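You operate a simulated robot arm through the tools that you are given. There is no shell and no other tool. Be economical: measure what you need, move in short steps, check, and stop when the job is done.

You are at the controls of a simulated two-armed robot. One attempt, no reset.

JOB
Open the blue bench drawer, take the black grommet and leave it in the inside of the blue bench drawer and shut the drawer again. Take the steel runner and leave it on top of the low brown carton. Take the alloy bar and put it on the top of the short bench. Put the sachet that says "damp" from the top of the wall bench on the top of the grey table and the sachet that says "spent" on the top of the short bench. Any order will do. Set down upright: alloy bar.

It is judged by the outcome, as a careful person would: the job done as asked, and still so three seconds after it is handed in. It fails if anything else is knocked over, pushed out of place, dropped, spilled or broken.

ROBOT AND FRAMES
Two 7-joint arms with two-finger parallel grippers on one trunk, on a base that drives. Base frame: it is fixed to the floor where the robot stands at the start and does not move with it; the origin is under the middle of the robot, x ahead of it, y to its left, z up. Lengths are in mm, angles in degrees, forces in N, time in s.
The left shoulder is at the start at [70, 133, 1076], the right one opposite. Places, roughly: alloy bar (10x3x6 cm) [2000, 1300, 900]; black grommet (4x4x3 cm) [3000, 600, 900]; blue bench drawer [700, 100, 700]; inside of the blue bench drawer [700, 200, 600]; low brown carton (50x20x9 cm) [-1200, -200, 200]; sachet [2250, 2750, 1000]; steel runner (22x3x5 cm) [2300, 1500, 900]; top of the grey table [4700, -1700, 800]; top of the short bench [3500, 1500, 900]. Payload 1.57 kg a hand.
The tool frame of a hand sits at the grasp point between the pads (the TCP): z along the fingers, y along the line on which they close. The tips reach 30 mm beyond it. The gripper opens to 80 mm. The fingers are 17 mm wide and 12 mm thick; the gripper's body (40 by 82 mm) begins 80 mm behind the TCP.
Orientation is that of the tool frame in the base frame, as a unit quaternion [w, x, y, z]. With the fingers straight down and closing along the base's y, the tool's x points along the base's -x, its y along +y and its z along -z.

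CONTROLS
- The arms move only by the tool play_rows. It takes "left_deltas", "right_deltas" or both (then of equal length, played together; a hand with none holds still); each is a list that holds one entry, the list of rows, each a list of 7 numbers: the turn, a rotation vector about the base's x, y, z in degrees, then the shift along the base's x, y, z in cm, then the gripper command, from -1 (shut) to 1 (fully open), values between in proportion. In form: [[[ax, ay, az, dx, dy, dz, grip], ...]]. A call has 1 to 10 rows; each row shifts and turns the commanded pose from where the row before left it. A row lasts 0.2 s, in which the tool goes at most 50 mm and 8.6 degrees; a call with a longer step from one row to the next is refused whole, and so is a gripper value outside its range. Where a pose cannot be reached the arm comes as near as it can. A force on the tool above 40 N (or 10 N above the force at the start of the call, whichever is more), or a blocked arm, ends the call early, and 0.2 s more pass. Each finger travels about 153 mm/s and halts on what it meets, pressing with about 42 N; the grip force reading is that of the motor and also rises with nothing between the fingers. The clock runs only during rows and for 0.2 s after the last one: add rows that do not move to give the fingers time. It gives the time, the measured TCP pose, the force on the tool (base axes), the opening and the grip force at its end, in the units of the frame above (readings bear some noise), with the torque about the TCP (base axes, N m) and any sound that the robot's microphone picked up.
- Cameras (640 x 400 px; columns grow to the right, rows downward): "scene" is now at [121.2, -24.5, 1283.5]; the picture's right is [-0.29, -0.96, 0.00], its down [-0.79, 0.24, -0.57] and it looks along [0.54, -0.17, -0.82] (base axes); focal length 285 px, centre (320, 200). "left" rides on the left gripper at [72, 7, -122] in its tool frame; the picture's right is [-0.09, 1.00, 0.00], its down [-0.84, -0.08, -0.54] and it looks along [-0.54, -0.05, 0.84] (tool axes); focal length 238 px, centre (320, 200). "right" rides on the right gripper at [72, -7, -122] in its tool frame; the picture's right is [0.09, 1.00, 0.00], its down [-0.84, 0.08, -0.54] and it looks along [-0.54, 0.05, 0.84] (tool axes); focal length 238 px, centre (320, 200). There is no depth. A picture from a camera that has moved, and an enlarged one, comes with that camera's place and axes in the base frame and with its lens. The place of the scene camera against the robot may be out by one fixed shift of up to 12 mm in any direction.
- capture(camera): a new picture of that camera. The clock stands still meanwhile.
- move_column(by): slides the trunk up (or, below 0, down) by that many mm; the arms and the scene camera ride with it, the base frame stays. It gives what a move gives, with no picture.
- base_move(legs): drives the robot by 1 to 6 legs, each [ahead, left, turn to the left] in mm, mm and degrees, along the robot's own axes; the way and the turn of a leg run together, so that a leg with both is an arc; at most 1500 mm and 180 degrees a leg. The arms and the cameras ride along, it lands a little off, and it stops where it bumps. It gives what a move gives.
- aim_head(pan, tilt): turns the head with the scene camera to pan (to the left, within 86 degrees either way) and tilt (down, from -29 to 69), counted from straight ahead of the robot. It gives what a move gives.
- enlarge(camera, box): a new picture of the part [left, top, right, bottom] of that camera's present view, enlarged. The clock stands still meanwhile.
- close_job(): hands the job in; it is judged then, once.

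Work in short steps. Places have to be worked out from the pictures, the camera data and where the tool is seen: move nearer, look again, correct. Check each grasp and each placing, and mend what went wrong. You have 186 turns and 158 pictures in all, those below and enlarged ones among them. Open the grippers and draw the arms clear of the work before you hand the job in, unless the task says otherwise.

The tools are called after "Emit:" by a JSON object that holds its "op" and its "data". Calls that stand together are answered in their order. play_rows: Moves the arms, as the interface text tells. Its arguments: {"type":"object","properties":{"left_deltas":{"type":"array"},"right_deltas":{"type":"array"}},"required":[]} The other tools are called the same way: move_column (by) slides the trunk up or down; base_move (legs) drives the base; aim_head (pan, tilt) turns the head that bears the scene camera; capture (camera) takes a picture; enlarge (camera, box) takes an enlarged picture of a part of a camera's view; close_job () hands the job in.

At the start:

```text
time: 0.0
left_position: [384.4, 64.8, 1020.2]
left_orientation: [0.0, -0.001, 1.0, 0.0]
left_force: [1.3, 0.9, 0.8]
left_torque: [0.0, 0.01, -0.01]
left_finger_gap: 80.2
left_grasp_force: 0.0
right_position: [438.1, -252.9, 915.8]
right_orientation: [0.0, 0.0, 1.0, 0.0]
right_force: [0.1, 0.0, 0.3]
right_torque: [0.0, -0.01, 0.01]
right_finger_gap: 79.9
right_grasp_force: 0.0
trunk travel left (down, up): [-650.0, 290.0]
robot x, y, heading: [-0.8, -1.1, 0.2]
head pan, tilt: [-17.0, 55.4]
```

scene: 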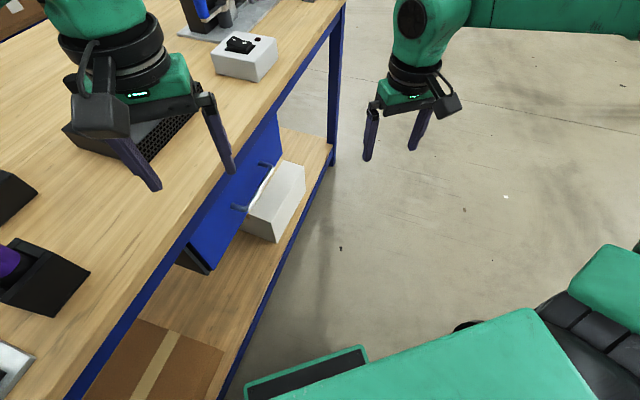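
right: 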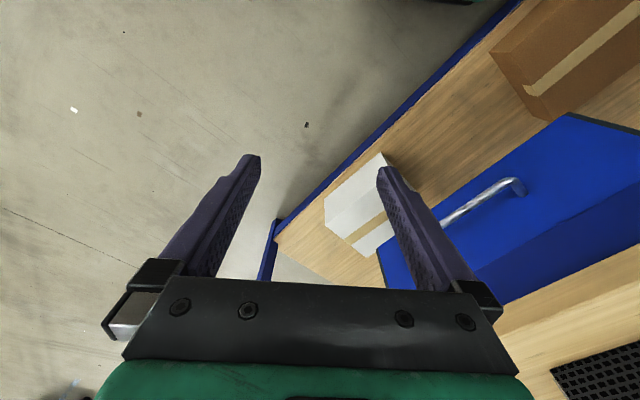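
left: 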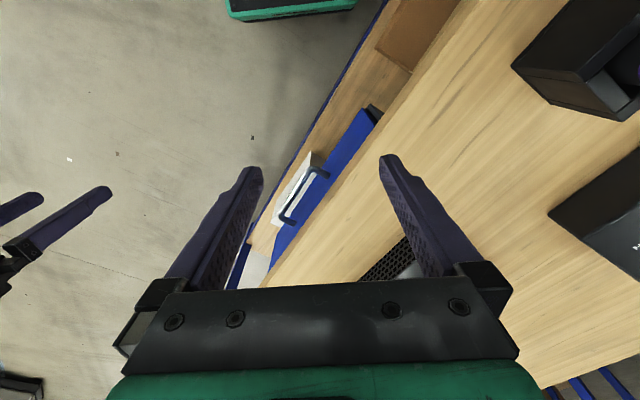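

I start by looking around: the blue drawer bench is ahead and to the left. I pan the head left with less tilt to see the layout.

Emit:
{"op": "aim_head", "data": {"pan": 20, "tilt": 20}}

Emit:
{"op": "capture", "data": {"camera": "scene"}}

Emit:
{"op": "aim_head", "data": {"pan": -40, "tilt": 20}}

Emit:
{"op": "capture", "data": {"camera": "scene"}}

Emit:
{"op": "aim_head", "data": {"pan": 80, "tilt": 25}}

Emit:
{"op": "capture", "data": {"camera": "scene"}}

```text
time: 1.0
left_position: [384.7, 64.9, 1019.5]
left_orientation: [0.0, -0.001, 1.0, 0.0]
left_force: [-1.5, 0.5, -0.2]
left_torque: [0.01, 0.02, 0.02]
left_finger_gap: 80.2
left_grasp_force: 0.0
right_position: [439.4, -253.6, 914.9]
right_orientation: [-0.001, 0.001, 1.0, 0.0]
right_force: [-0.1, -0.8, -0.1]
right_torque: [-0.05, -0.01, 0.01]
right_finger_gap: 80.1
right_grasp_force: 0.0
trunk travel left (down, up): [-650.0, 290.0]
robot x, y, heading: [1.3, -1.0, 0.1]
head pan, tilt: [20.0, 20.0]
```

```text
154 pictures are left
camera scene: at [140.2, 28.2, 1335.9], right [0.34, -0.94, 0.0], down [-0.32, -0.12, -0.94], along [0.88, 0.32, -0.34], focal length 285 px, centre (320, 200)
```

scene: 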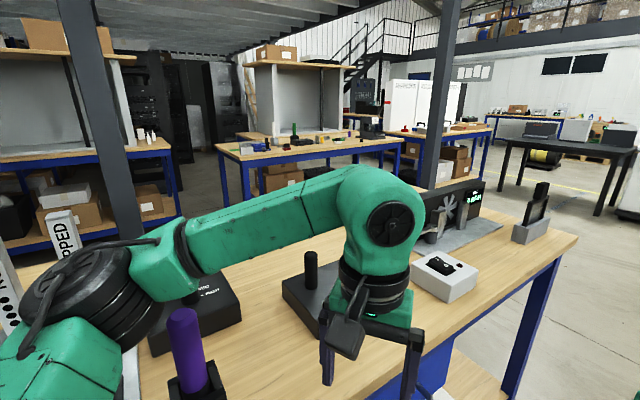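

```text
time: 2.3
left_position: [384.6, 64.5, 1020.2]
left_orientation: [0.0, 0.0, 1.0, -0.001]
left_force: [-0.2, 0.2, 0.5]
left_torque: [0.0, 0.0, 0.01]
left_finger_gap: 79.8
left_grasp_force: 0.1
right_position: [438.1, -254.2, 913.9]
right_orientation: [0.0, 0.0, 1.0, 0.0]
right_force: [0.2, 0.5, 0.0]
right_torque: [0.01, -0.02, -0.01]
right_finger_gap: 80.1
right_grasp_force: 0.1
trunk travel left (down, up): [-650.0, 290.0]
robot x, y, heading: [-4.1, 0.9, -0.2]
head pan, tilt: [-40.0, 20.0]
```

```text
153 pictures are left
camera scene: at [124.0, -63.3, 1336.0], right [-0.64, -0.77, 0.0], down [-0.26, 0.22, -0.94], along [0.72, -0.6, -0.34], focal length 285 px, centre (320, 200)
```

scene: 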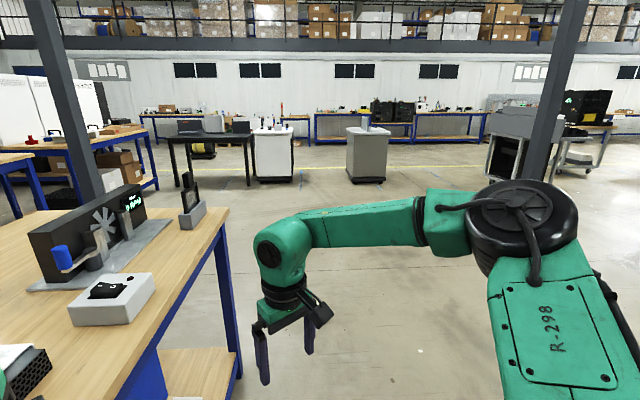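

```text
time: 4.3
left_position: [384.2, 64.2, 1020.1]
left_orientation: [0.0, -0.001, 1.0, 0.0]
left_force: [0.2, -0.5, 0.2]
left_torque: [0.0, 0.0, 0.02]
left_finger_gap: 80.1
left_grasp_force: 0.1
right_position: [439.1, -254.1, 914.2]
right_orientation: [0.0, -0.001, 1.0, 0.0]
right_force: [-0.1, -0.5, 0.1]
right_torque: [0.03, 0.02, 0.0]
right_finger_gap: 80.0
right_grasp_force: 0.1
trunk travel left (down, up): [-650.0, 290.0]
robot x, y, heading: [1.1, -1.5, 0.1]
head pan, tilt: [80.0, 25.0]
```

```text
152 pictures are left
camera scene: at [68.7, 87.2, 1328.0], right [0.98, -0.17, 0.0], down [-0.07, -0.42, -0.91], along [0.16, 0.89, -0.42], focal length 285 px, centre (320, 200)
```

scene: 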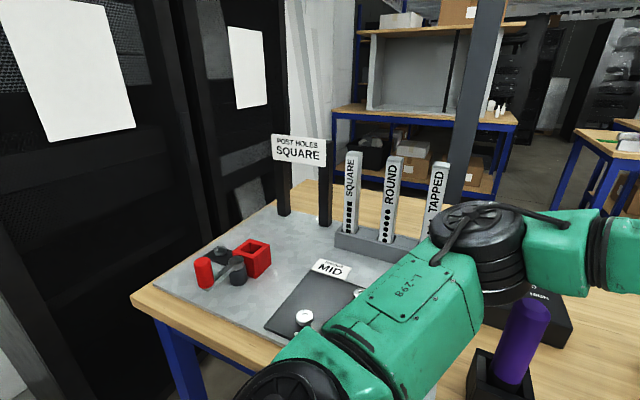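

I enlarge the far benches to identify items and surfaces.

Emit:
{"op": "aim_head", "data": {"pan": 25, "tilt": 15}}

Emit:
{"op": "enlarge", "data": {"camera": "scene", "box": [220, 80, 420, 205]}}

Emit:
{"op": "enlarge", "data": {"camera": "scene", "box": [400, 80, 600, 205]}}

Emit:
{"op": "enlarge", "data": {"camera": "scene", "box": [60, 60, 260, 185]}}

```text
time: 5.6
left_position: [384.2, 64.2, 1020.4]
left_orientation: [-0.001, -0.001, 1.0, 0.0]
left_force: [-0.9, -0.8, -0.6]
left_torque: [0.0, 0.0, -0.01]
left_finger_gap: 80.2
left_grasp_force: 0.0
right_position: [439.4, -254.4, 914.6]
right_orientation: [0.0, 0.0, 1.0, 0.0]
right_force: [0.1, 0.4, 0.4]
right_torque: [0.01, -0.02, -0.01]
right_finger_gap: 79.9
right_grasp_force: 0.0
trunk travel left (down, up): [-650.0, 290.0]
robot x, y, heading: [0.1, -0.2, 0.0]
head pan, tilt: [25.0, 15.0]
```

```text
3.20 times, centred on (320, 142) of scene
camera zoom: at [137.2, 36.0, 1344.2], right [0.42, -0.91, 0.0], down [-0.23, -0.11, -0.97], along [0.88, 0.41, -0.26], focal length 912 px, centre (320, 384)
```

zoom: 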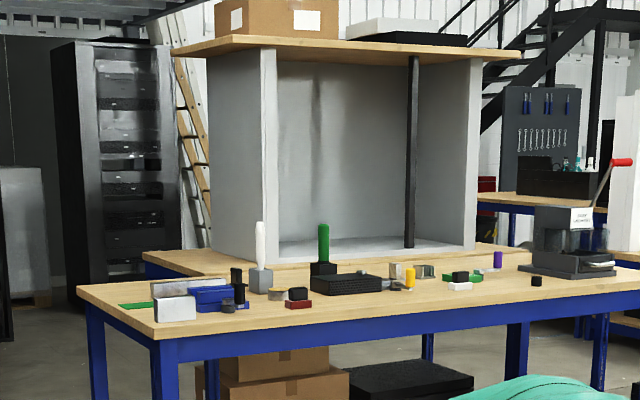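

```text
3.20 times, centred on (500, 142) of scene
camera zoom: at [137.2, 36.0, 1344.2], right [0.42, -0.91, 0.0], down [-0.23, -0.11, -0.97], along [0.88, 0.41, -0.26], focal length 912 px, centre (-256, 384)
```

zoom: 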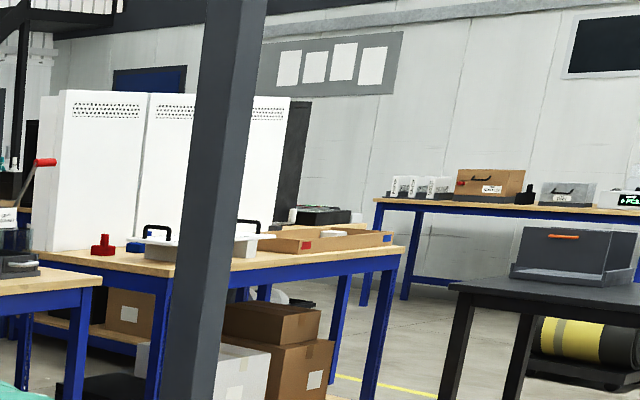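

```text
3.20 times, centred on (160, 122) of scene
camera zoom: at [137.2, 36.0, 1344.2], right [0.42, -0.91, 0.0], down [-0.23, -0.11, -0.97], along [0.88, 0.41, -0.26], focal length 912 px, centre (832, 448)
```

zoom: 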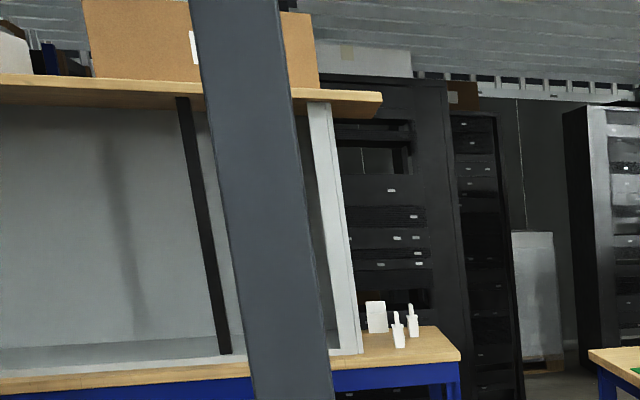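

Items and benches match the rough places: the mid bench holds the bar, runner and grommet, the short bench is behind it with a cabinet, and the wall bench is at far left. I drive right and ahead around bench 1's right end.

Emit:
{"op": "base_move", "data": {"legs": [[0, -900, 0], [1300, 0, 0]]}}

Emit:
{"op": "aim_head", "data": {"pan": 60, "tilt": 25}}

Emit:
{"op": "capture", "data": {"camera": "scene"}}

Emit:
{"op": "aim_head", "data": {"pan": 10, "tilt": 20}}

Emit:
{"op": "capture", "data": {"camera": "scene"}}

```text
time: 16.4
left_position: [1690.3, -817.8, 1019.7]
left_orientation: [0.0, -0.006, 1.0, 0.001]
left_force: [-0.6, 0.2, -0.4]
left_torque: [0.01, 0.01, 0.0]
left_finger_gap: 79.7
left_grasp_force: 0.1
right_position: [1748.4, -1134.4, 915.3]
right_orientation: [0.0, -0.006, 1.0, -0.001]
right_force: [0.2, 0.1, -0.5]
right_torque: [0.01, -0.04, 0.0]
right_finger_gap: 80.1
right_grasp_force: 0.2
trunk travel left (down, up): [-650.0, 290.0]
robot x, y, heading: [1306.3, -885.0, 0.6]
head pan, tilt: [25.0, 15.0]
```

```text
time: 17.4
left_position: [1690.6, -817.5, 1019.3]
left_orientation: [0.001, -0.007, 1.0, 0.0]
left_force: [0.4, -0.6, 0.6]
left_torque: [-0.01, 0.01, -0.01]
left_finger_gap: 79.8
left_grasp_force: 0.0
right_position: [1748.8, -1135.0, 915.1]
right_orientation: [0.0, -0.004, 1.0, -0.001]
right_force: [-0.4, 0.3, 0.5]
right_torque: [0.01, -0.04, 0.01]
right_finger_gap: 80.0
right_grasp_force: 0.1
trunk travel left (down, up): [-650.0, 290.0]
robot x, y, heading: [1307.8, -887.2, 0.7]
head pan, tilt: [60.0, 25.0]
```

```text
148 pictures are left
camera scene: at [1405.0, -808.7, 1328.0], right [0.87, -0.49, 0.0], down [-0.21, -0.37, -0.91], along [0.45, 0.79, -0.42], focal length 285 px, centre (320, 200)
```

scene: 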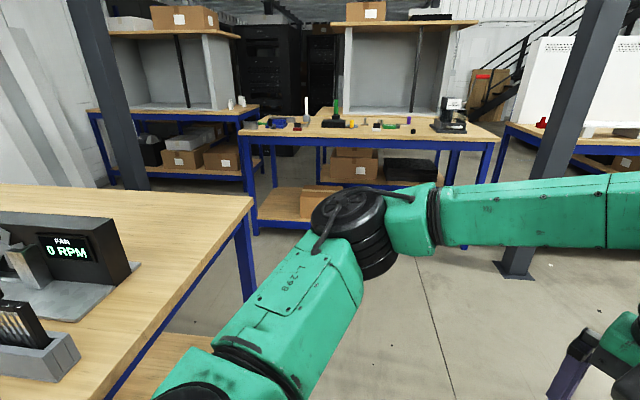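

```text
time: 18.6
left_position: [1691.1, -818.2, 1020.1]
left_orientation: [0.0, -0.005, 1.0, 0.0]
left_force: [-0.4, -0.6, 0.1]
left_torque: [0.01, 0.01, 0.02]
left_finger_gap: 79.9
left_grasp_force: 0.1
right_position: [1748.5, -1134.9, 915.0]
right_orientation: [0.0, -0.005, 1.0, -0.001]
right_force: [0.6, -0.3, -0.3]
right_torque: [0.01, -0.02, -0.01]
right_finger_gap: 80.1
right_grasp_force: 0.0
trunk travel left (down, up): [-650.0, 290.0]
robot x, y, heading: [1307.2, -887.1, 0.4]
head pan, tilt: [10.0, 20.0]
```

```text
147 pictures are left
camera scene: at [1451.2, -871.7, 1336.0], right [0.18, -0.98, 0.0], down [-0.34, -0.06, -0.94], along [0.92, 0.17, -0.34], focal length 285 px, centre (320, 200)
```

scene: 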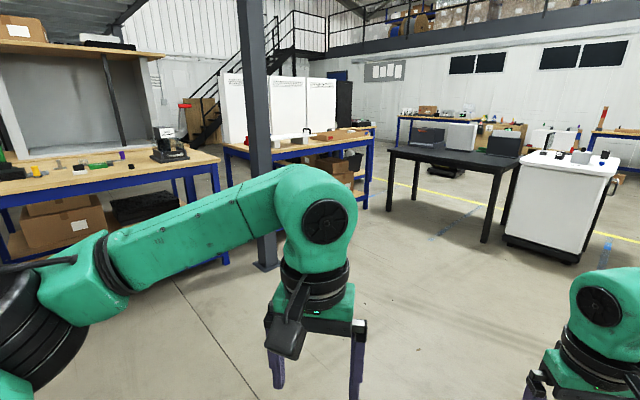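

The post is near (3440,-30) and the mid bench edge is known. I turn to face the mid bench (heading ~55°) and drive into the aisle.

Emit:
{"op": "base_move", "data": {"legs": [[300, 0, 0], [0, 0, 55], [1400, 0, 0]]}}

Emit:
{"op": "aim_head", "data": {"pan": 0, "tilt": 30}}

Emit:
{"op": "capture", "data": {"camera": "scene"}}

Emit:
{"op": "aim_head", "data": {"pan": 50, "tilt": 25}}

Emit:
{"op": "capture", "data": {"camera": "scene"}}

```text
time: 29.5
left_position: [2587.0, 556.7, 1019.1]
left_orientation: [0.0, -0.448, 0.894, 0.0]
left_force: [-0.3, -0.8, 0.0]
left_torque: [0.02, 0.0, 0.0]
left_finger_gap: 79.8
left_grasp_force: 0.0
right_position: [2874.1, 409.7, 914.8]
right_orientation: [0.0, -0.447, 0.895, 0.0]
right_force: [-0.5, 0.0, 1.0]
right_torque: [0.01, -0.02, -0.01]
right_finger_gap: 80.0
right_grasp_force: 0.0
trunk travel left (down, up): [-650.0, 290.0]
robot x, y, heading: [2406.2, 213.1, 53.0]
head pan, tilt: [10.0, 20.0]
```

```text
time: 30.2
left_position: [2587.6, 556.4, 1019.3]
left_orientation: [0.0, -0.447, 0.894, 0.0]
left_force: [0.0, 0.8, -0.5]
left_torque: [0.02, -0.03, -0.02]
left_finger_gap: 79.8
left_grasp_force: 0.0
right_position: [2874.8, 409.0, 914.5]
right_orientation: [0.0, -0.448, 0.894, 0.0]
right_force: [-0.9, -0.5, -0.5]
right_torque: [0.01, -0.01, -0.05]
right_finger_gap: 80.2
right_grasp_force: 0.0
trunk travel left (down, up): [-650.0, 290.0]
robot x, y, heading: [2405.6, 210.4, 53.1]
head pan, tilt: [0.0, 30.0]
```

```text
146 pictures are left
camera scene: at [2494.6, 319.8, 1320.0], right [0.8, -0.6, 0.0], down [-0.3, -0.4, -0.87], along [0.52, 0.69, -0.5], focal length 285 px, centre (320, 200)
```

scene: 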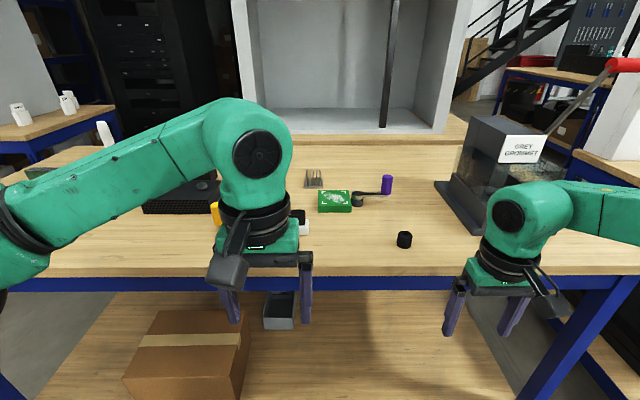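

```text
time: 31.4
left_position: [2587.3, 556.8, 1019.5]
left_orientation: [0.0, -0.448, 0.894, 0.0]
left_force: [0.0, 1.0, 0.1]
left_torque: [0.03, 0.02, -0.02]
left_finger_gap: 80.1
left_grasp_force: 0.1
right_position: [2874.9, 409.5, 914.8]
right_orientation: [0.0, -0.447, 0.894, 0.001]
right_force: [-0.5, -0.3, 0.1]
right_torque: [0.03, 0.03, -0.01]
right_finger_gap: 80.1
right_grasp_force: 0.1
trunk travel left (down, up): [-650.0, 290.0]
robot x, y, heading: [2404.7, 211.8, 53.2]
head pan, tilt: [50.0, 25.0]
```

```text
145 pictures are left
camera scene: at [2419.5, 337.1, 1327.9], right [0.97, 0.23, 0.0], down [0.1, -0.41, -0.91], along [-0.2, 0.88, -0.42], focal length 285 px, centre (320, 200)
```

scene: 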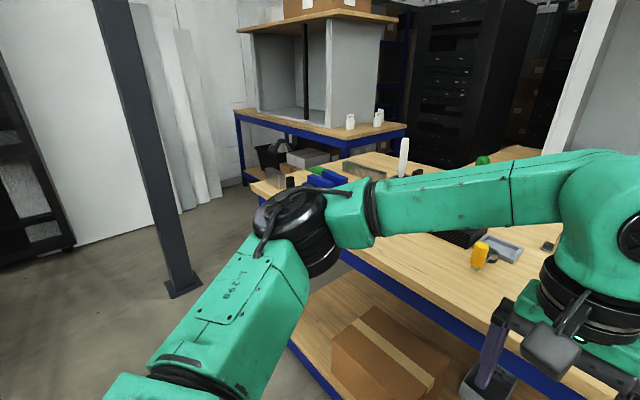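

The grommet is the small black cylinder near (2980,630). I leave it for the way back and strafe left to the alloy bar end of this bench.

Emit:
{"op": "base_move", "data": {"legs": [[0, 800, 1]]}}

Emit:
{"op": "aim_head", "data": {"pan": 0, "tilt": 35}}

Emit:
{"op": "capture", "data": {"camera": "scene"}}

Emit:
{"op": "aim_head", "data": {"pan": 35, "tilt": 35}}

Emit:
{"op": "capture", "data": {"camera": "scene"}}

```text
time: 35.7
left_position: [1923.2, 1044.5, 1020.5]
left_orientation: [0.0, -0.454, 0.891, 0.0]
left_force: [0.5, 0.0, -0.8]
left_torque: [0.0, 0.01, 0.03]
left_finger_gap: 79.9
left_grasp_force: 0.1
right_position: [2213.6, 901.8, 914.2]
right_orientation: [0.0, -0.453, 0.891, 0.0]
right_force: [0.0, -0.8, -0.6]
right_torque: [-0.01, 0.02, -0.02]
right_finger_gap: 80.0
right_grasp_force: 0.1
trunk travel left (down, up): [-650.0, 290.0]
robot x, y, heading: [1749.6, 698.1, 53.9]
head pan, tilt: [50.0, 25.0]
```

```text
time: 36.9
left_position: [1922.8, 1044.3, 1019.4]
left_orientation: [0.0, -0.455, 0.89, 0.0]
left_force: [0.2, 0.5, -0.1]
left_torque: [0.01, -0.02, 0.04]
left_finger_gap: 80.0
left_grasp_force: 0.0
right_position: [2213.4, 902.0, 914.6]
right_orientation: [0.001, -0.454, 0.891, 0.0]
right_force: [0.1, -0.6, 0.6]
right_torque: [0.0, 0.03, 0.03]
right_finger_gap: 80.2
right_grasp_force: 0.2
trunk travel left (down, up): [-650.0, 290.0]
robot x, y, heading: [1751.2, 695.4, 53.9]
head pan, tilt: [0.0, 35.0]
```

```text
144 pictures are left
camera scene: at [1833.5, 804.8, 1312.2], right [0.81, -0.59, 0.0], down [-0.34, -0.46, -0.82], along [0.48, 0.66, -0.57], focal length 285 px, centre (320, 200)
```

scene: 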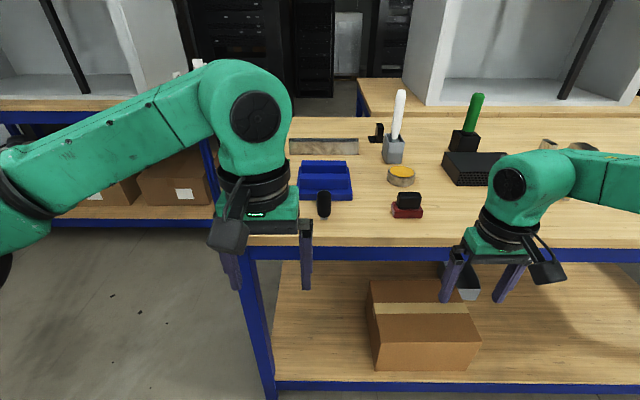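

```text
time: 37.9
left_position: [1924.1, 1045.4, 1019.2]
left_orientation: [0.0, -0.455, 0.89, 0.0]
left_force: [-0.3, -0.1, 0.1]
left_torque: [0.02, -0.02, -0.01]
left_finger_gap: 79.8
left_grasp_force: 0.1
right_position: [2214.3, 902.0, 915.6]
right_orientation: [-0.001, -0.454, 0.891, 0.0]
right_force: [0.4, 0.2, 0.3]
right_torque: [-0.02, 0.01, -0.01]
right_finger_gap: 80.2
right_grasp_force: 0.1
trunk travel left (down, up): [-650.0, 290.0]
robot x, y, heading: [1749.6, 696.3, 53.7]
head pan, tilt: [35.0, 35.0]
```

```text
143 pictures are left
camera scene: at [1783.5, 821.5, 1312.2], right [1.0, -0.02, 0.0], down [-0.01, -0.57, -0.82], along [0.01, 0.82, -0.57], focal length 285 px, centre (320, 200)
```

scene: 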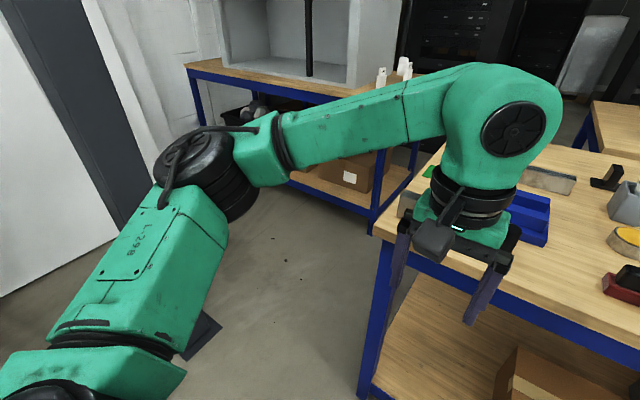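

The long grey bar at the bench's left end is the runner; the alloy bar is hidden behind the left gripper. I look with the left wrist camera.

Emit:
{"op": "capture", "data": {"camera": "left"}}

```text
142 pictures are left
camera left: at [1875.7, 991.7, 1141.3], right [-0.75, 0.66, 0.0], down [0.55, 0.63, 0.54], along [0.36, 0.41, -0.84], focal length 238 px, centre (320, 200)
```

left: 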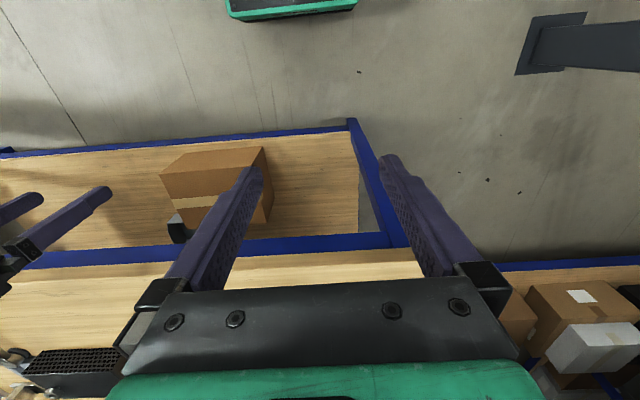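

I retract and raise the right hand, raise the left, then move closer to see the alloy bar.

Emit:
{"op": "play_rows", "data": {"left_deltas": [[[0, 0, 0, 1.6, -1.2, 4, 1], [0, 0, 0, 1.6, -1.2, 4, 1], [0, 0, 0, 0, 0, 4, 1], [0, 0, 0, 0, 0, 4, 1], [0, 0, 0, 0, 0, 0, 1]]], "right_deltas": [[[0, 0, 0, -2.66, -3.63, 2, 1], [0, 0, 0, -2.66, -3.63, 2, 1], [0, 0, 0, -2.66, -3.63, 2, 1], [0, 0, 0, -2.66, -3.63, 2, 1], [0, 0, 0, -2.66, -3.63, 2, 1]]]}}

Emit:
{"op": "base_move", "data": {"legs": [[150, 0, -1]]}}

Emit:
{"op": "aim_head", "data": {"pan": 20, "tilt": 45}}

Emit:
{"op": "capture", "data": {"camera": "scene"}}

Emit:
{"op": "capture", "data": {"camera": "left"}}

```text
time: 39.1
left_position: [1955.1, 1022.6, 1180.6]
left_orientation: [0.0, -0.456, 0.89, -0.001]
left_force: [-0.2, 0.9, 0.3]
left_torque: [-0.02, 0.0, 0.0]
left_finger_gap: 79.8
left_grasp_force: 0.0
right_position: [2102.9, 751.5, 998.1]
right_orientation: [-0.003, -0.453, 0.891, 0.002]
right_force: [0.0, 0.7, -0.2]
right_torque: [-0.01, -0.02, 0.01]
right_finger_gap: 80.2
right_grasp_force: 0.0
right hand out of reach, approached as far as the arm can: row 5
trunk travel left (down, up): [-650.0, 290.0]
robot x, y, heading: [1749.3, 698.2, 53.9]
head pan, tilt: [35.0, 35.0]
```

```text
time: 40.5
left_position: [2045.9, 1134.0, 1182.4]
left_orientation: [0.001, -0.447, 0.895, 0.001]
left_force: [-0.6, 0.1, -0.1]
left_torque: [0.01, 0.0, -0.01]
left_finger_gap: 80.0
left_grasp_force: 0.1
right_position: [2191.1, 863.0, 998.9]
right_orientation: [-0.002, -0.446, 0.895, 0.004]
right_force: [-0.8, -0.2, -0.7]
right_torque: [-0.02, -0.02, 0.04]
right_finger_gap: 80.0
right_grasp_force: 0.0
trunk travel left (down, up): [-650.0, 290.0]
robot x, y, heading: [1833.5, 815.8, 53.2]
head pan, tilt: [35.0, 35.0]
```

```text
time: 41.2
left_position: [2046.8, 1134.5, 1180.3]
left_orientation: [0.0, -0.446, 0.895, 0.0]
left_force: [0.2, -0.1, -0.2]
left_torque: [0.0, 0.0, 0.03]
left_finger_gap: 80.2
left_grasp_force: 0.1
right_position: [2191.8, 864.7, 997.6]
right_orientation: [-0.003, -0.446, 0.895, 0.004]
right_force: [-0.7, 0.2, 0.3]
right_torque: [-0.02, 0.0, 0.0]
right_finger_gap: 80.0
right_grasp_force: 0.1
trunk travel left (down, up): [-650.0, 290.0]
robot x, y, heading: [1834.6, 814.5, 53.0]
head pan, tilt: [20.0, 45.0]
```

```text
141 pictures are left
camera scene: at [1893.6, 928.9, 1297.3], right [0.96, -0.29, 0.0], down [-0.21, -0.68, -0.71], along [0.21, 0.68, -0.71], focal length 285 px, centre (320, 200)
```

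scene: 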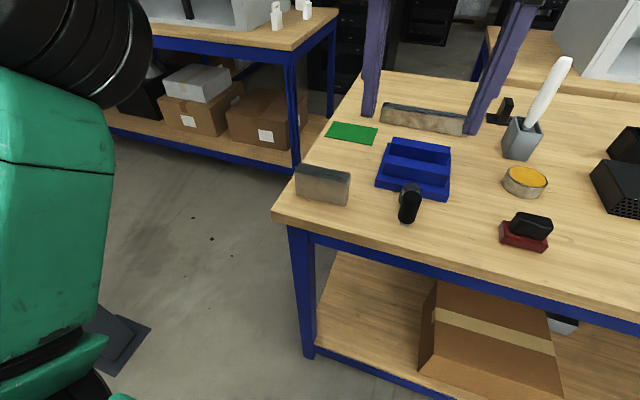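

```text
140 pictures are left
camera left: at [1998.0, 1083.0, 1302.5], right [-0.74, 0.67, 0.0], down [0.56, 0.62, 0.54], along [0.36, 0.4, -0.84], focal length 238 px, centre (320, 200)
```

left: 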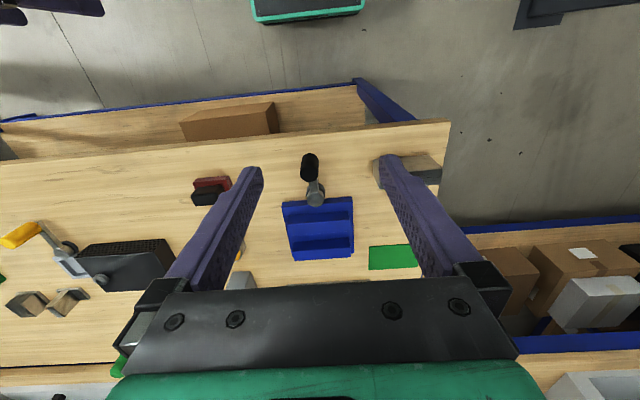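

The alloy bar stands on its edge at the bench's near-left corner. I enlarge it to measure.

Emit:
{"op": "enlarge", "data": {"camera": "scene", "box": [260, 90, 480, 228]}}

```text
2.90 times, centred on (370, 159) of scene
camera zoom: at [1893.6, 928.9, 1297.3], right [0.96, -0.29, 0.0], down [-0.21, -0.68, -0.71], along [0.21, 0.68, -0.71], focal length 826 px, centre (175, 319)
```

zoom: 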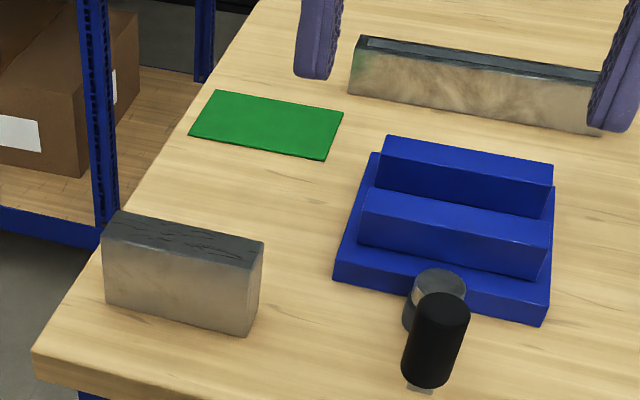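

The bench top is about z=902; the bar is centred near (2019,1319), lying along (0.8,-0.6). I move 80 mm closer and turn the left tool 90° so it closes across the bar's thickness.

Emit:
{"op": "base_move", "data": {"legs": [[80, 0, 0]]}}

Emit:
{"op": "play_rows", "data": {"left_deltas": [[[0, 0, -8.5, 0, 0, 0, 1], [0, 0, -8.5, 0, 0, 0, 1], [0, 0, -8.5, 0, 0, 0, 1], [0, 0, -8.5, 0, 0, 0, 1], [0, 0, -8.5, 0, 0, 0, 1], [0, 0, -8.5, 0, 0, 0, 1], [0, 0, -8.5, 0, 0, 0, 1], [0, 0, -8.5, 0, 0, 0, 1], [0, 0, -8.5, 0, 0, 0, 1], [0, 0, -8.5, 0, 0, 0, 1]]]}}

Emit:
{"op": "capture", "data": {"camera": "left"}}

```text
time: 42.3
left_position: [2094.9, 1199.3, 1181.1]
left_orientation: [0.001, -0.446, 0.895, 0.0]
left_force: [-0.9, -0.4, 0.5]
left_torque: [-0.01, 0.03, -0.01]
left_finger_gap: 80.1
left_grasp_force: 0.0
right_position: [2238.5, 926.9, 998.2]
right_orientation: [-0.001, -0.446, 0.895, 0.004]
right_force: [0.4, -0.1, 0.2]
right_torque: [-0.01, 0.01, 0.0]
right_finger_gap: 80.0
right_grasp_force: 0.0
trunk travel left (down, up): [-650.0, 290.0]
robot x, y, heading: [1882.9, 876.8, 52.8]
head pan, tilt: [20.0, 45.0]
```

```text
time: 44.5
left_position: [2044.5, 1074.5, 1100.7]
left_orientation: [0.001, 0.274, 0.962, -0.001]
left_force: [0.6, -0.8, -0.5]
left_torque: [0.03, 0.01, 0.0]
left_finger_gap: 79.9
left_grasp_force: 0.1
left hand out of reach, approached as far as the arm can: row 5, 6, 7, 8, 9, 10
right_position: [2239.9, 927.7, 997.3]
right_orientation: [-0.001, -0.445, 0.895, 0.004]
right_force: [-0.1, 0.7, -0.2]
right_torque: [0.04, -0.01, -0.01]
right_finger_gap: 80.2
right_grasp_force: 0.0
trunk travel left (down, up): [-650.0, 290.0]
robot x, y, heading: [1885.1, 877.8, 52.8]
head pan, tilt: [20.0, 45.0]
```

```text
138 pictures are left
camera left: at [1987.1, 1118.6, 1221.7], right [0.6, 0.8, 0.0], down [0.67, -0.51, 0.54], along [0.43, -0.33, -0.84], focal length 238 px, centre (320, 200)
```

left: 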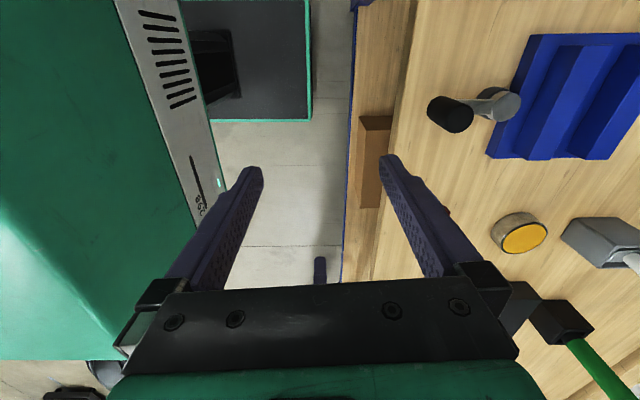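

The hand hit its reach limit at that height, but now faces right. I lower it a bit and see whether it tracks the measured pose.

Emit:
{"op": "play_rows", "data": {"left_deltas": [[[0, 0, -5, 0, 0, -4, 1], [0, 0, 0, 0, 0, -4, 1], [0, 0, 0, 0, 0, 0, 1]]]}}

```text
time: 45.3
left_position: [2043.2, 1070.2, 1017.1]
left_orientation: [0.0, 0.317, 0.948, 0.0]
left_force: [-0.4, 0.1, -0.6]
left_torque: [-0.01, 0.01, -0.02]
left_finger_gap: 79.9
left_grasp_force: 0.1
left hand out of reach, approached as far as the arm can: row 1
right_position: [2239.3, 926.5, 997.0]
right_orientation: [-0.001, -0.446, 0.895, 0.005]
right_force: [0.4, 0.3, 0.5]
right_torque: [0.03, -0.01, 0.01]
right_finger_gap: 79.8
right_grasp_force: 0.1
trunk travel left (down, up): [-650.0, 290.0]
robot x, y, heading: [1886.1, 879.5, 52.9]
head pan, tilt: [20.0, 45.0]
```

It tracks the measured pose. I move above the bar.

Emit:
{"op": "play_rows", "data": {"left_deltas": [[[0, 0, 0, -0.4, 4.15, 0.3, 1], [0, 0, 0, -0.4, 4.15, 0.3, 1], [0, 0, 0, -0.4, 4.15, 0.3, 1], [0, 0, 0, -0.4, 4.15, 0.3, 1], [0, 0, 0, -0.4, 4.15, 0.3, 1], [0, 0, 0, -0.4, 4.15, 0.3, 1], [0, 0, 0, 0, 0, 0, 1]]]}}

Emit:
{"op": "capture", "data": {"camera": "left"}}

Emit:
{"op": "capture", "data": {"camera": "scene"}}

```text
time: 46.9
left_position: [1970.2, 1100.3, 1017.9]
left_orientation: [0.0, 0.316, 0.949, 0.0]
left_force: [0.5, 0.8, 0.7]
left_torque: [0.02, -0.02, -0.02]
left_finger_gap: 80.0
left_grasp_force: 0.0
left hand out of reach, approached as far as the arm can: row 1, 2, 3, 4, 5, 6
right_position: [2240.3, 928.9, 997.2]
right_orientation: [-0.002, -0.445, 0.895, 0.004]
right_force: [-1.2, -0.3, -0.6]
right_torque: [-0.04, 0.0, -0.02]
right_finger_gap: 80.0
right_grasp_force: 0.1
trunk travel left (down, up): [-650.0, 290.0]
robot x, y, heading: [1883.8, 877.2, 52.8]
head pan, tilt: [20.0, 45.0]
```

```text
137 pictures are left
camera left: at [1917.1, 1149.6, 1139.0], right [0.67, 0.74, 0.0], down [0.62, -0.56, 0.54], along [0.4, -0.36, -0.84], focal length 238 px, centre (320, 200)
```

left: 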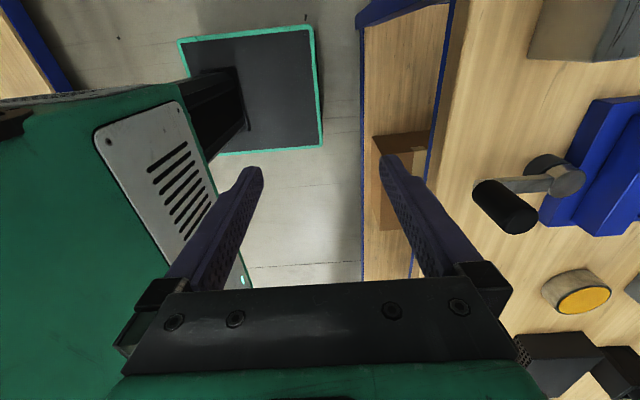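

```text
136 pictures are left
camera scene: at [1941.9, 992.5, 1297.4], right [0.96, -0.29, 0.0], down [-0.21, -0.68, -0.71], along [0.21, 0.68, -0.71], focal length 285 px, centre (320, 200)
```

scene: 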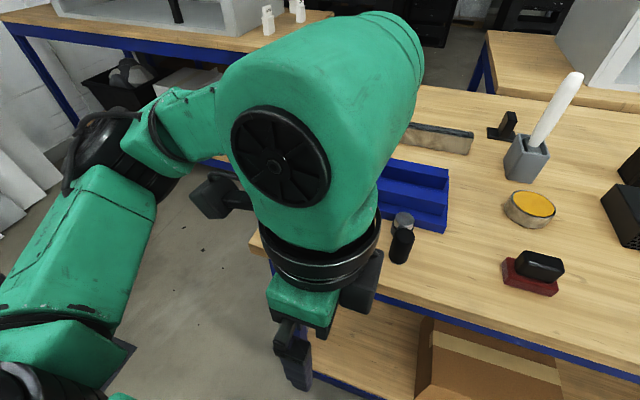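

Reach is poor with the tool turned this way. I turn it back, to learn the better side.

Emit:
{"op": "play_rows", "data": {"left_deltas": [[[0, 0, 8.5, 0, 0, 0, 1], [0, 0, 8.5, 0, 0, 0, 1], [0, 0, 8.5, 0, 0, 0, 1], [0, 0, 8.5, 0, 0, 0, 1], [0, 0, 8.5, 0, 0, 0, 1], [0, 0, 8.5, 0, 0, 0, 1], [0, 0, 8.5, 0, 0, 0, 1], [0, 0, 8.5, 0, 0, 0, 1], [0, 0, 8.5, 0, 0, 0, 1], [0, 0, 8.5, 0, 0, 0, 1]]]}}

Emit:
{"op": "play_rows", "data": {"left_deltas": [[[0, 0, 8.5, 0, 0, 0, 1], [0, 0, 8.5, 0, 0, 0, 1], [0, 0, 8.5, 0, 0, 0, 1], [0, 0, 8.5, 0, 0, 0, 1], [0, 0, 8.5, 0, 0, 0, 1], [0, 0, 8.5, 0, 0, 0, 1], [0, 0, 8.5, 0, 0, 0, 1], [0, 0, 8.5, 0, 0, 0, 1], [0, 0, 8.5, 0, 0, 0, 1], [0, 0, 8.5, 0, 0, 0, 1]]]}}

Emit:
{"op": "play_rows", "data": {"left_deltas": [[[0, 0, 8, 2.4, 3.2, 0, 1], [0, 0, 0, 2.4, 3.2, 0, 1], [0, 0, 0, 2.4, 3.2, 0, 1], [0, 0, 0, 2.4, 3.2, 0, 1], [0, 0, 0, 0, 0, 0, 1]]]}}

```text
time: 49.1
left_position: [1970.8, 1101.2, 1016.6]
left_orientation: [0.0, -0.408, 0.913, -0.001]
left_force: [0.5, 0.2, 0.0]
left_torque: [0.02, -0.02, 0.0]
left_finger_gap: 79.9
left_grasp_force: 0.2
right_position: [2239.2, 927.8, 997.3]
right_orientation: [-0.002, -0.446, 0.895, 0.004]
right_force: [-0.3, 0.1, -0.3]
right_torque: [-0.02, -0.04, 0.0]
right_finger_gap: 80.2
right_grasp_force: 0.0
trunk travel left (down, up): [-650.0, 290.0]
robot x, y, heading: [1886.3, 878.4, 52.8]
head pan, tilt: [20.0, 45.0]
```

```text
time: 51.3
left_position: [1972.0, 1101.3, 1016.6]
left_orientation: [-0.001, 0.918, -0.398, 0.0]
left_force: [-0.1, 0.5, -0.3]
left_torque: [-0.04, -0.01, -0.02]
left_finger_gap: 79.8
left_grasp_force: 0.1
right_position: [2240.2, 928.1, 997.7]
right_orientation: [-0.003, -0.446, 0.895, 0.004]
right_force: [0.0, -0.3, -0.6]
right_torque: [0.04, -0.01, 0.01]
right_finger_gap: 79.9
right_grasp_force: 0.0
trunk travel left (down, up): [-650.0, 290.0]
robot x, y, heading: [1884.4, 877.4, 53.0]
head pan, tilt: [20.0, 45.0]
```

```text
time: 52.5
left_position: [2069.2, 1230.5, 1016.4]
left_orientation: [0.0, 0.942, -0.334, 0.001]
left_force: [0.0, -0.1, 0.5]
left_torque: [-0.02, -0.04, 0.0]
left_finger_gap: 80.3
left_grasp_force: 0.0
right_position: [2239.4, 926.6, 998.5]
right_orientation: [-0.001, -0.446, 0.895, 0.004]
right_force: [0.6, 0.2, -0.7]
right_torque: [0.02, -0.02, 0.05]
right_finger_gap: 79.7
right_grasp_force: 0.1
trunk travel left (down, up): [-650.0, 290.0]
robot x, y, heading: [1885.4, 878.5, 52.8]
head pan, tilt: [20.0, 45.0]
```

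With the tool turned the other way the reach is fine. I move over the bar.

Emit:
{"op": "play_rows", "data": {"left_deltas": [[[0, 0, 2, -2.5, 4.2, 0.5, 1], [0, 0, 0, -2.5, 4.2, 0.5, 1], [0, 0, 0, 0, 0, 0, 1]]]}}

Emit:
{"op": "capture", "data": {"camera": "left"}}

Emit:
{"op": "capture", "data": {"camera": "scene"}}

```text
time: 53.3
left_position: [2019.9, 1311.8, 1025.7]
left_orientation: [0.0, 0.948, -0.317, -0.001]
left_force: [-0.1, 0.8, -0.2]
left_torque: [0.03, 0.01, 0.0]
left_finger_gap: 80.1
left_grasp_force: 0.0
right_position: [2240.2, 927.2, 996.9]
right_orientation: [-0.002, -0.445, 0.895, 0.003]
right_force: [0.3, 0.3, -0.2]
right_torque: [0.04, 0.01, 0.01]
right_finger_gap: 79.7
right_grasp_force: 0.1
trunk travel left (down, up): [-650.0, 290.0]
robot x, y, heading: [1885.8, 880.8, 53.1]
head pan, tilt: [20.0, 45.0]
```

```text
135 pictures are left
camera left: at [2073.4, 1263.3, 1147.3], right [-0.67, -0.74, 0.0], down [-0.62, 0.56, 0.54], along [-0.4, 0.37, -0.84], focal length 238 px, centre (320, 200)
```

left: 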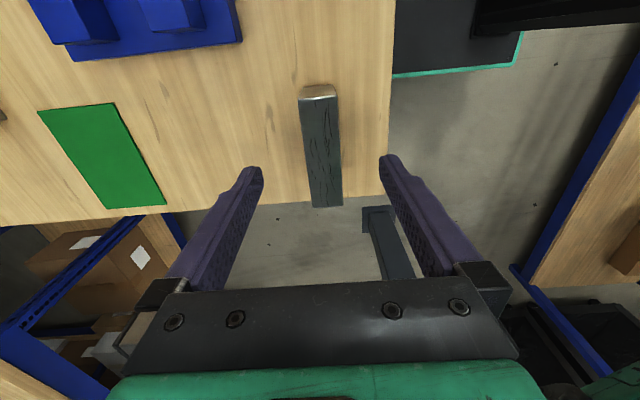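

```text
134 pictures are left
camera scene: at [1942.9, 992.0, 1297.4], right [0.96, -0.29, 0.0], down [-0.21, -0.68, -0.71], along [0.21, 0.68, -0.71], focal length 285 px, centre (320, 200)
```

scene: 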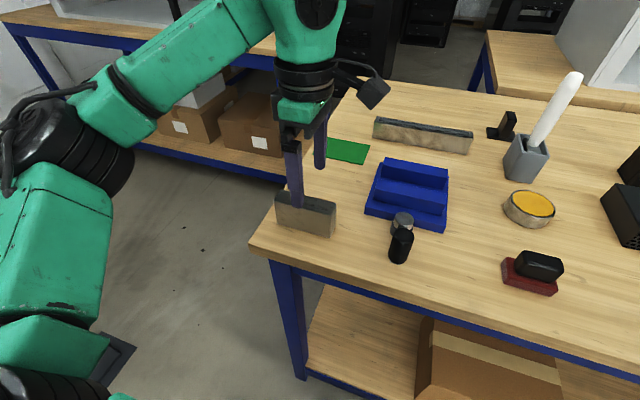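

The bar is centred between the fingers. I lower and close.

Emit:
{"op": "play_rows", "data": {"left_deltas": [[[0, 0, 0, -0.1, 0.1, -3, 1], [0, 0, 0, -0.1, 0.1, -3, 1], [0, 0, 0, 0, 0, -2.2, 1], [0, 0, 0, 0, 0, 0, -1], [0, 0, 0, 0, 0, 0, -1], [0, 0, 0, 0, 0, 0, -1]]]}}

Emit:
{"op": "capture", "data": {"camera": "left"}}

```text
time: 54.7
left_position: [2017.4, 1315.4, 943.0]
left_orientation: [0.0, 0.949, -0.316, 0.0]
left_force: [0.3, 0.1, 0.3]
left_torque: [-0.08, -0.07, 0.03]
left_finger_gap: 29.5
left_grasp_force: 39.1
right_position: [2238.9, 929.3, 997.2]
right_orientation: [-0.002, -0.445, 0.895, 0.004]
right_force: [0.4, -0.1, 0.1]
right_torque: [0.01, 0.02, -0.05]
right_finger_gap: 80.0
right_grasp_force: 0.1
trunk travel left (down, up): [-650.0, 290.0]
robot x, y, heading: [1887.1, 877.9, 52.9]
head pan, tilt: [20.0, 45.0]
```

```text
133 pictures are left
camera left: at [2069.9, 1267.3, 1064.1], right [-0.67, -0.74, 0.0], down [-0.62, 0.56, 0.54], along [-0.4, 0.36, -0.84], focal length 238 px, centre (320, 200)
```

left: 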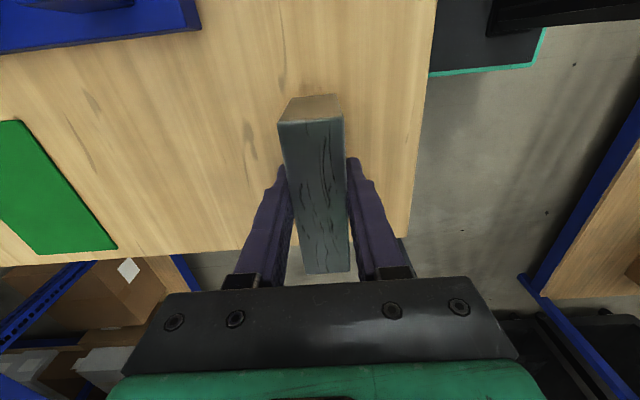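

Gripped (gap 29.5). I lift and survey the short bench and the gap to it.

Emit:
{"op": "play_rows", "data": {"left_deltas": [[[0, 0, 0, 0, 0, 4, -1], [0, 0, 0, 0, 0, 4, -1], [0, 0, 0, 0, -1, 4, -1], [0, 0, 0, -2, -3, 3, -1], [0, 0, 0, -2, -3, 1, -1], [0, 0, 0, -2, -3, 1, -1], [0, 0, 0, -2, -3, 0, -1]]]}}

Emit:
{"op": "aim_head", "data": {"pan": -15, "tilt": 20}}

Emit:
{"op": "capture", "data": {"camera": "scene"}}

Emit:
{"op": "aim_head", "data": {"pan": 35, "tilt": 20}}

Emit:
{"op": "capture", "data": {"camera": "scene"}}

```text
time: 56.3
left_position: [1935.2, 1185.7, 1113.8]
left_orientation: [0.0, 0.948, -0.317, 0.0]
left_force: [-1.4, -0.4, -2.4]
left_torque: [0.03, -0.02, 0.0]
left_finger_gap: 29.6
left_grasp_force: 39.0
right_position: [2239.1, 925.7, 997.8]
right_orientation: [-0.001, -0.446, 0.895, 0.005]
right_force: [-1.3, -0.4, 0.1]
right_torque: [0.02, 0.0, 0.0]
right_finger_gap: 80.0
right_grasp_force: 0.1
trunk travel left (down, up): [-650.0, 290.0]
robot x, y, heading: [1882.3, 877.6, 52.9]
head pan, tilt: [20.0, 45.0]
```

```text
time: 57.3
left_position: [1936.0, 1186.8, 1112.7]
left_orientation: [0.0, 0.949, -0.316, 0.0]
left_force: [-0.2, -0.2, -2.7]
left_torque: [-0.01, -0.05, 0.02]
left_finger_gap: 29.5
left_grasp_force: 39.3
right_position: [2239.3, 927.4, 997.0]
right_orientation: [-0.001, -0.445, 0.895, 0.003]
right_force: [-0.7, 0.2, -0.1]
right_torque: [0.0, 0.01, 0.02]
right_finger_gap: 79.8
right_grasp_force: 0.2
trunk travel left (down, up): [-650.0, 290.0]
robot x, y, heading: [1888.9, 880.3, 53.2]
head pan, tilt: [-15.0, 20.0]
```

```text
132 pictures are left
camera scene: at [1991.1, 972.4, 1336.0], right [0.62, -0.79, 0.0], down [-0.27, -0.21, -0.94], along [0.74, 0.58, -0.34], focal length 285 px, centre (320, 200)
```

scene: 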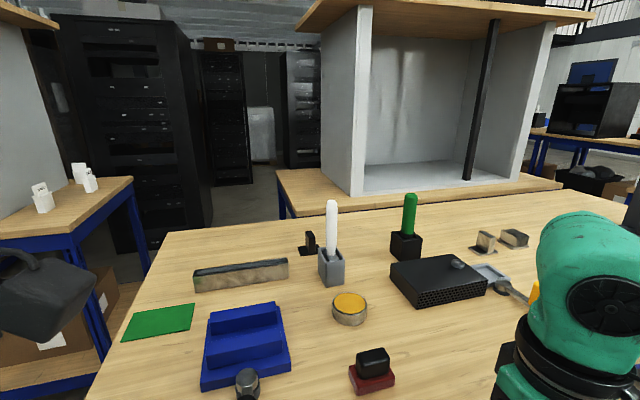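

```text
time: 58.5
left_position: [1937.3, 1185.8, 1113.3]
left_orientation: [0.0, 0.948, -0.317, -0.001]
left_force: [-0.5, 0.6, -2.8]
left_torque: [0.0, -0.02, -0.01]
left_finger_gap: 29.5
left_grasp_force: 39.1
right_position: [2239.8, 928.6, 997.8]
right_orientation: [-0.002, -0.445, 0.895, 0.003]
right_force: [0.1, -0.7, 0.2]
right_torque: [0.01, 0.0, 0.0]
right_finger_gap: 79.9
right_grasp_force: 0.0
trunk travel left (down, up): [-650.0, 290.0]
robot x, y, heading: [1884.1, 879.7, 53.2]
head pan, tilt: [35.0, 20.0]
```

```text
131 pictures are left
camera scene: at [1921.3, 1008.2, 1336.0], right [1.0, -0.04, 0.0], down [-0.01, -0.34, -0.94], along [0.03, 0.94, -0.34], focal length 285 px, centre (320, 200)
```

scene: 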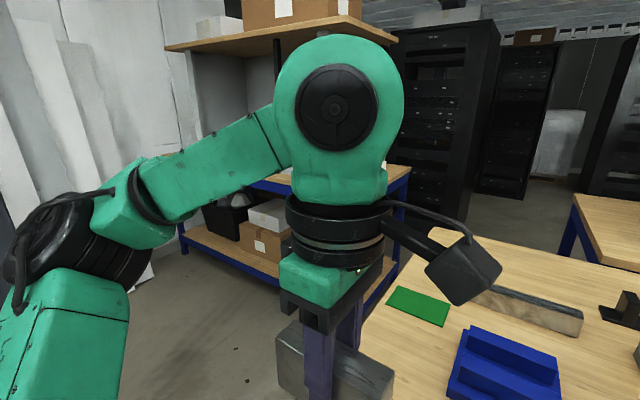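

The short bench butts against this bench's back, so I must reach it from the alley by the wall bench. I raise the trunk 100 mm, back off and turn to face along the bench (heading -37) so the arms clear the post.

Emit:
{"op": "move_column", "data": {"by": 100}}

Emit:
{"op": "base_move", "data": {"legs": [[-150, 0, 0], [0, 130, 0], [0, 0, -90]]}}

Emit:
{"op": "aim_head", "data": {"pan": 60, "tilt": 40}}

Emit:
{"op": "capture", "data": {"camera": "scene"}}

```text
time: 59.8
left_position: [1937.2, 1187.2, 1212.7]
left_orientation: [0.0, 0.949, -0.316, 0.0]
left_force: [-0.4, 0.0, -2.8]
left_torque: [-0.02, 0.0, 0.0]
left_finger_gap: 29.6
left_grasp_force: 39.5
right_position: [2239.4, 928.8, 1096.9]
right_orientation: [-0.002, -0.446, 0.895, 0.004]
right_force: [-0.6, 0.5, -0.4]
right_torque: [0.0, -0.01, 0.03]
right_finger_gap: 80.0
right_grasp_force: 0.1
trunk travel left (down, up): [-750.0, 190.0]
robot x, y, heading: [1884.0, 880.4, 53.0]
head pan, tilt: [35.0, 20.0]
```

```text
time: 65.9
left_position: [2000.0, 780.9, 1213.4]
left_orientation: [-0.001, -0.441, 0.898, 0.001]
left_force: [0.4, 0.5, -2.7]
left_torque: [0.0, 0.0, 0.01]
left_finger_gap: 29.7
left_grasp_force: 39.2
right_position: [1738.7, 480.8, 1096.9]
right_orientation: [0.001, 0.323, 0.946, 0.005]
right_force: [-0.3, -0.6, -0.3]
right_torque: [0.0, 0.0, 0.0]
right_finger_gap: 80.0
right_grasp_force: 0.1
trunk travel left (down, up): [-750.0, 190.0]
robot x, y, heading: [1692.2, 838.0, -37.6]
head pan, tilt: [35.0, 20.0]
```

```text
time: 66.8
left_position: [2000.7, 779.4, 1213.3]
left_orientation: [0.001, -0.442, 0.897, 0.0]
left_force: [1.1, 0.5, -4.0]
left_torque: [0.01, 0.01, -0.01]
left_finger_gap: 29.6
left_grasp_force: 39.3
right_position: [1739.4, 480.9, 1097.3]
right_orientation: [0.001, 0.323, 0.946, 0.004]
right_force: [-0.3, -0.1, -0.3]
right_torque: [-0.01, 0.02, -0.05]
right_finger_gap: 80.3
right_grasp_force: 0.2
trunk travel left (down, up): [-750.0, 190.0]
robot x, y, heading: [1695.0, 832.9, -37.7]
head pan, tilt: [60.0, 40.0]
```

```text
130 pictures are left
camera scene: at [1813.6, 833.4, 1404.7], right [0.38, -0.93, 0.0], down [-0.59, -0.24, -0.77], along [0.71, 0.29, -0.64], focal length 285 px, centre (320, 200)
```

scene: 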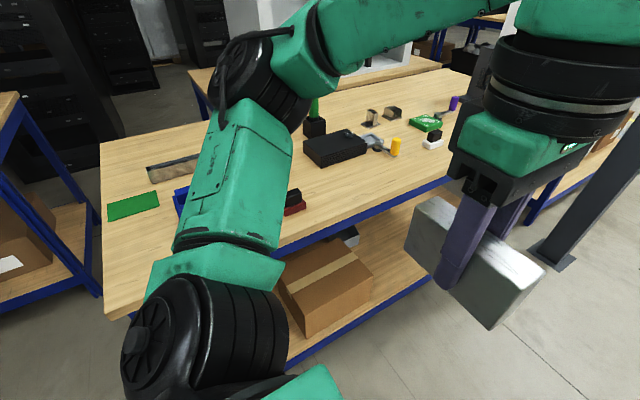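

I back up to line up between the post and the bench end, then strafe left up the passage.

Emit:
{"op": "base_move", "data": {"legs": [[-380, 0, 0.9]]}}

Emit:
{"op": "aim_head", "data": {"pan": 86, "tilt": 50}}

Emit:
{"op": "capture", "data": {"camera": "scene"}}

```text
time: 69.2
left_position: [1702.8, 1011.8, 1212.6]
left_orientation: [0.0, -0.445, 0.896, 0.0]
left_force: [0.5, 0.1, -3.7]
left_torque: [-0.07, 0.0, -0.02]
left_finger_gap: 29.8
left_grasp_force: 39.4
right_position: [1442.4, 709.0, 1097.8]
right_orientation: [0.001, 0.32, 0.948, 0.004]
right_force: [0.6, 0.2, -0.5]
right_torque: [-0.01, 0.01, 0.0]
right_finger_gap: 79.9
right_grasp_force: 0.0
trunk travel left (down, up): [-750.0, 190.0]
robot x, y, heading: [1393.9, 1065.4, -37.4]
head pan, tilt: [60.0, 40.0]
```

```text
time: 70.1
left_position: [1701.3, 1011.1, 1212.1]
left_orientation: [0.0, -0.445, 0.895, 0.0]
left_force: [0.2, -0.1, -3.1]
left_torque: [-0.01, 0.03, 0.0]
left_finger_gap: 29.6
left_grasp_force: 38.9
right_position: [1440.7, 711.0, 1097.5]
right_orientation: [0.002, 0.32, 0.948, 0.004]
right_force: [0.2, 0.7, 0.5]
right_torque: [0.02, 0.05, 0.04]
right_finger_gap: 80.2
right_grasp_force: 0.0
trunk travel left (down, up): [-750.0, 190.0]
robot x, y, heading: [1393.1, 1062.3, -37.3]
head pan, tilt: [85.9, 50.0]
```

```text
129 pictures are left
camera scene: at [1486.7, 1088.5, 1390.5], right [0.75, -0.66, 0.0], down [-0.51, -0.57, -0.64], along [0.42, 0.48, -0.77], focal length 285 px, centre (320, 200)
```

scene: 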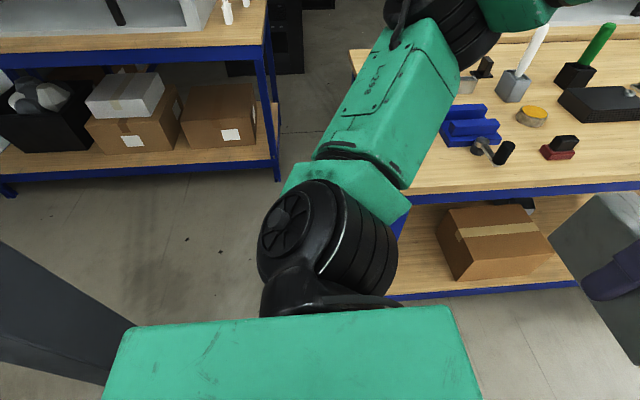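

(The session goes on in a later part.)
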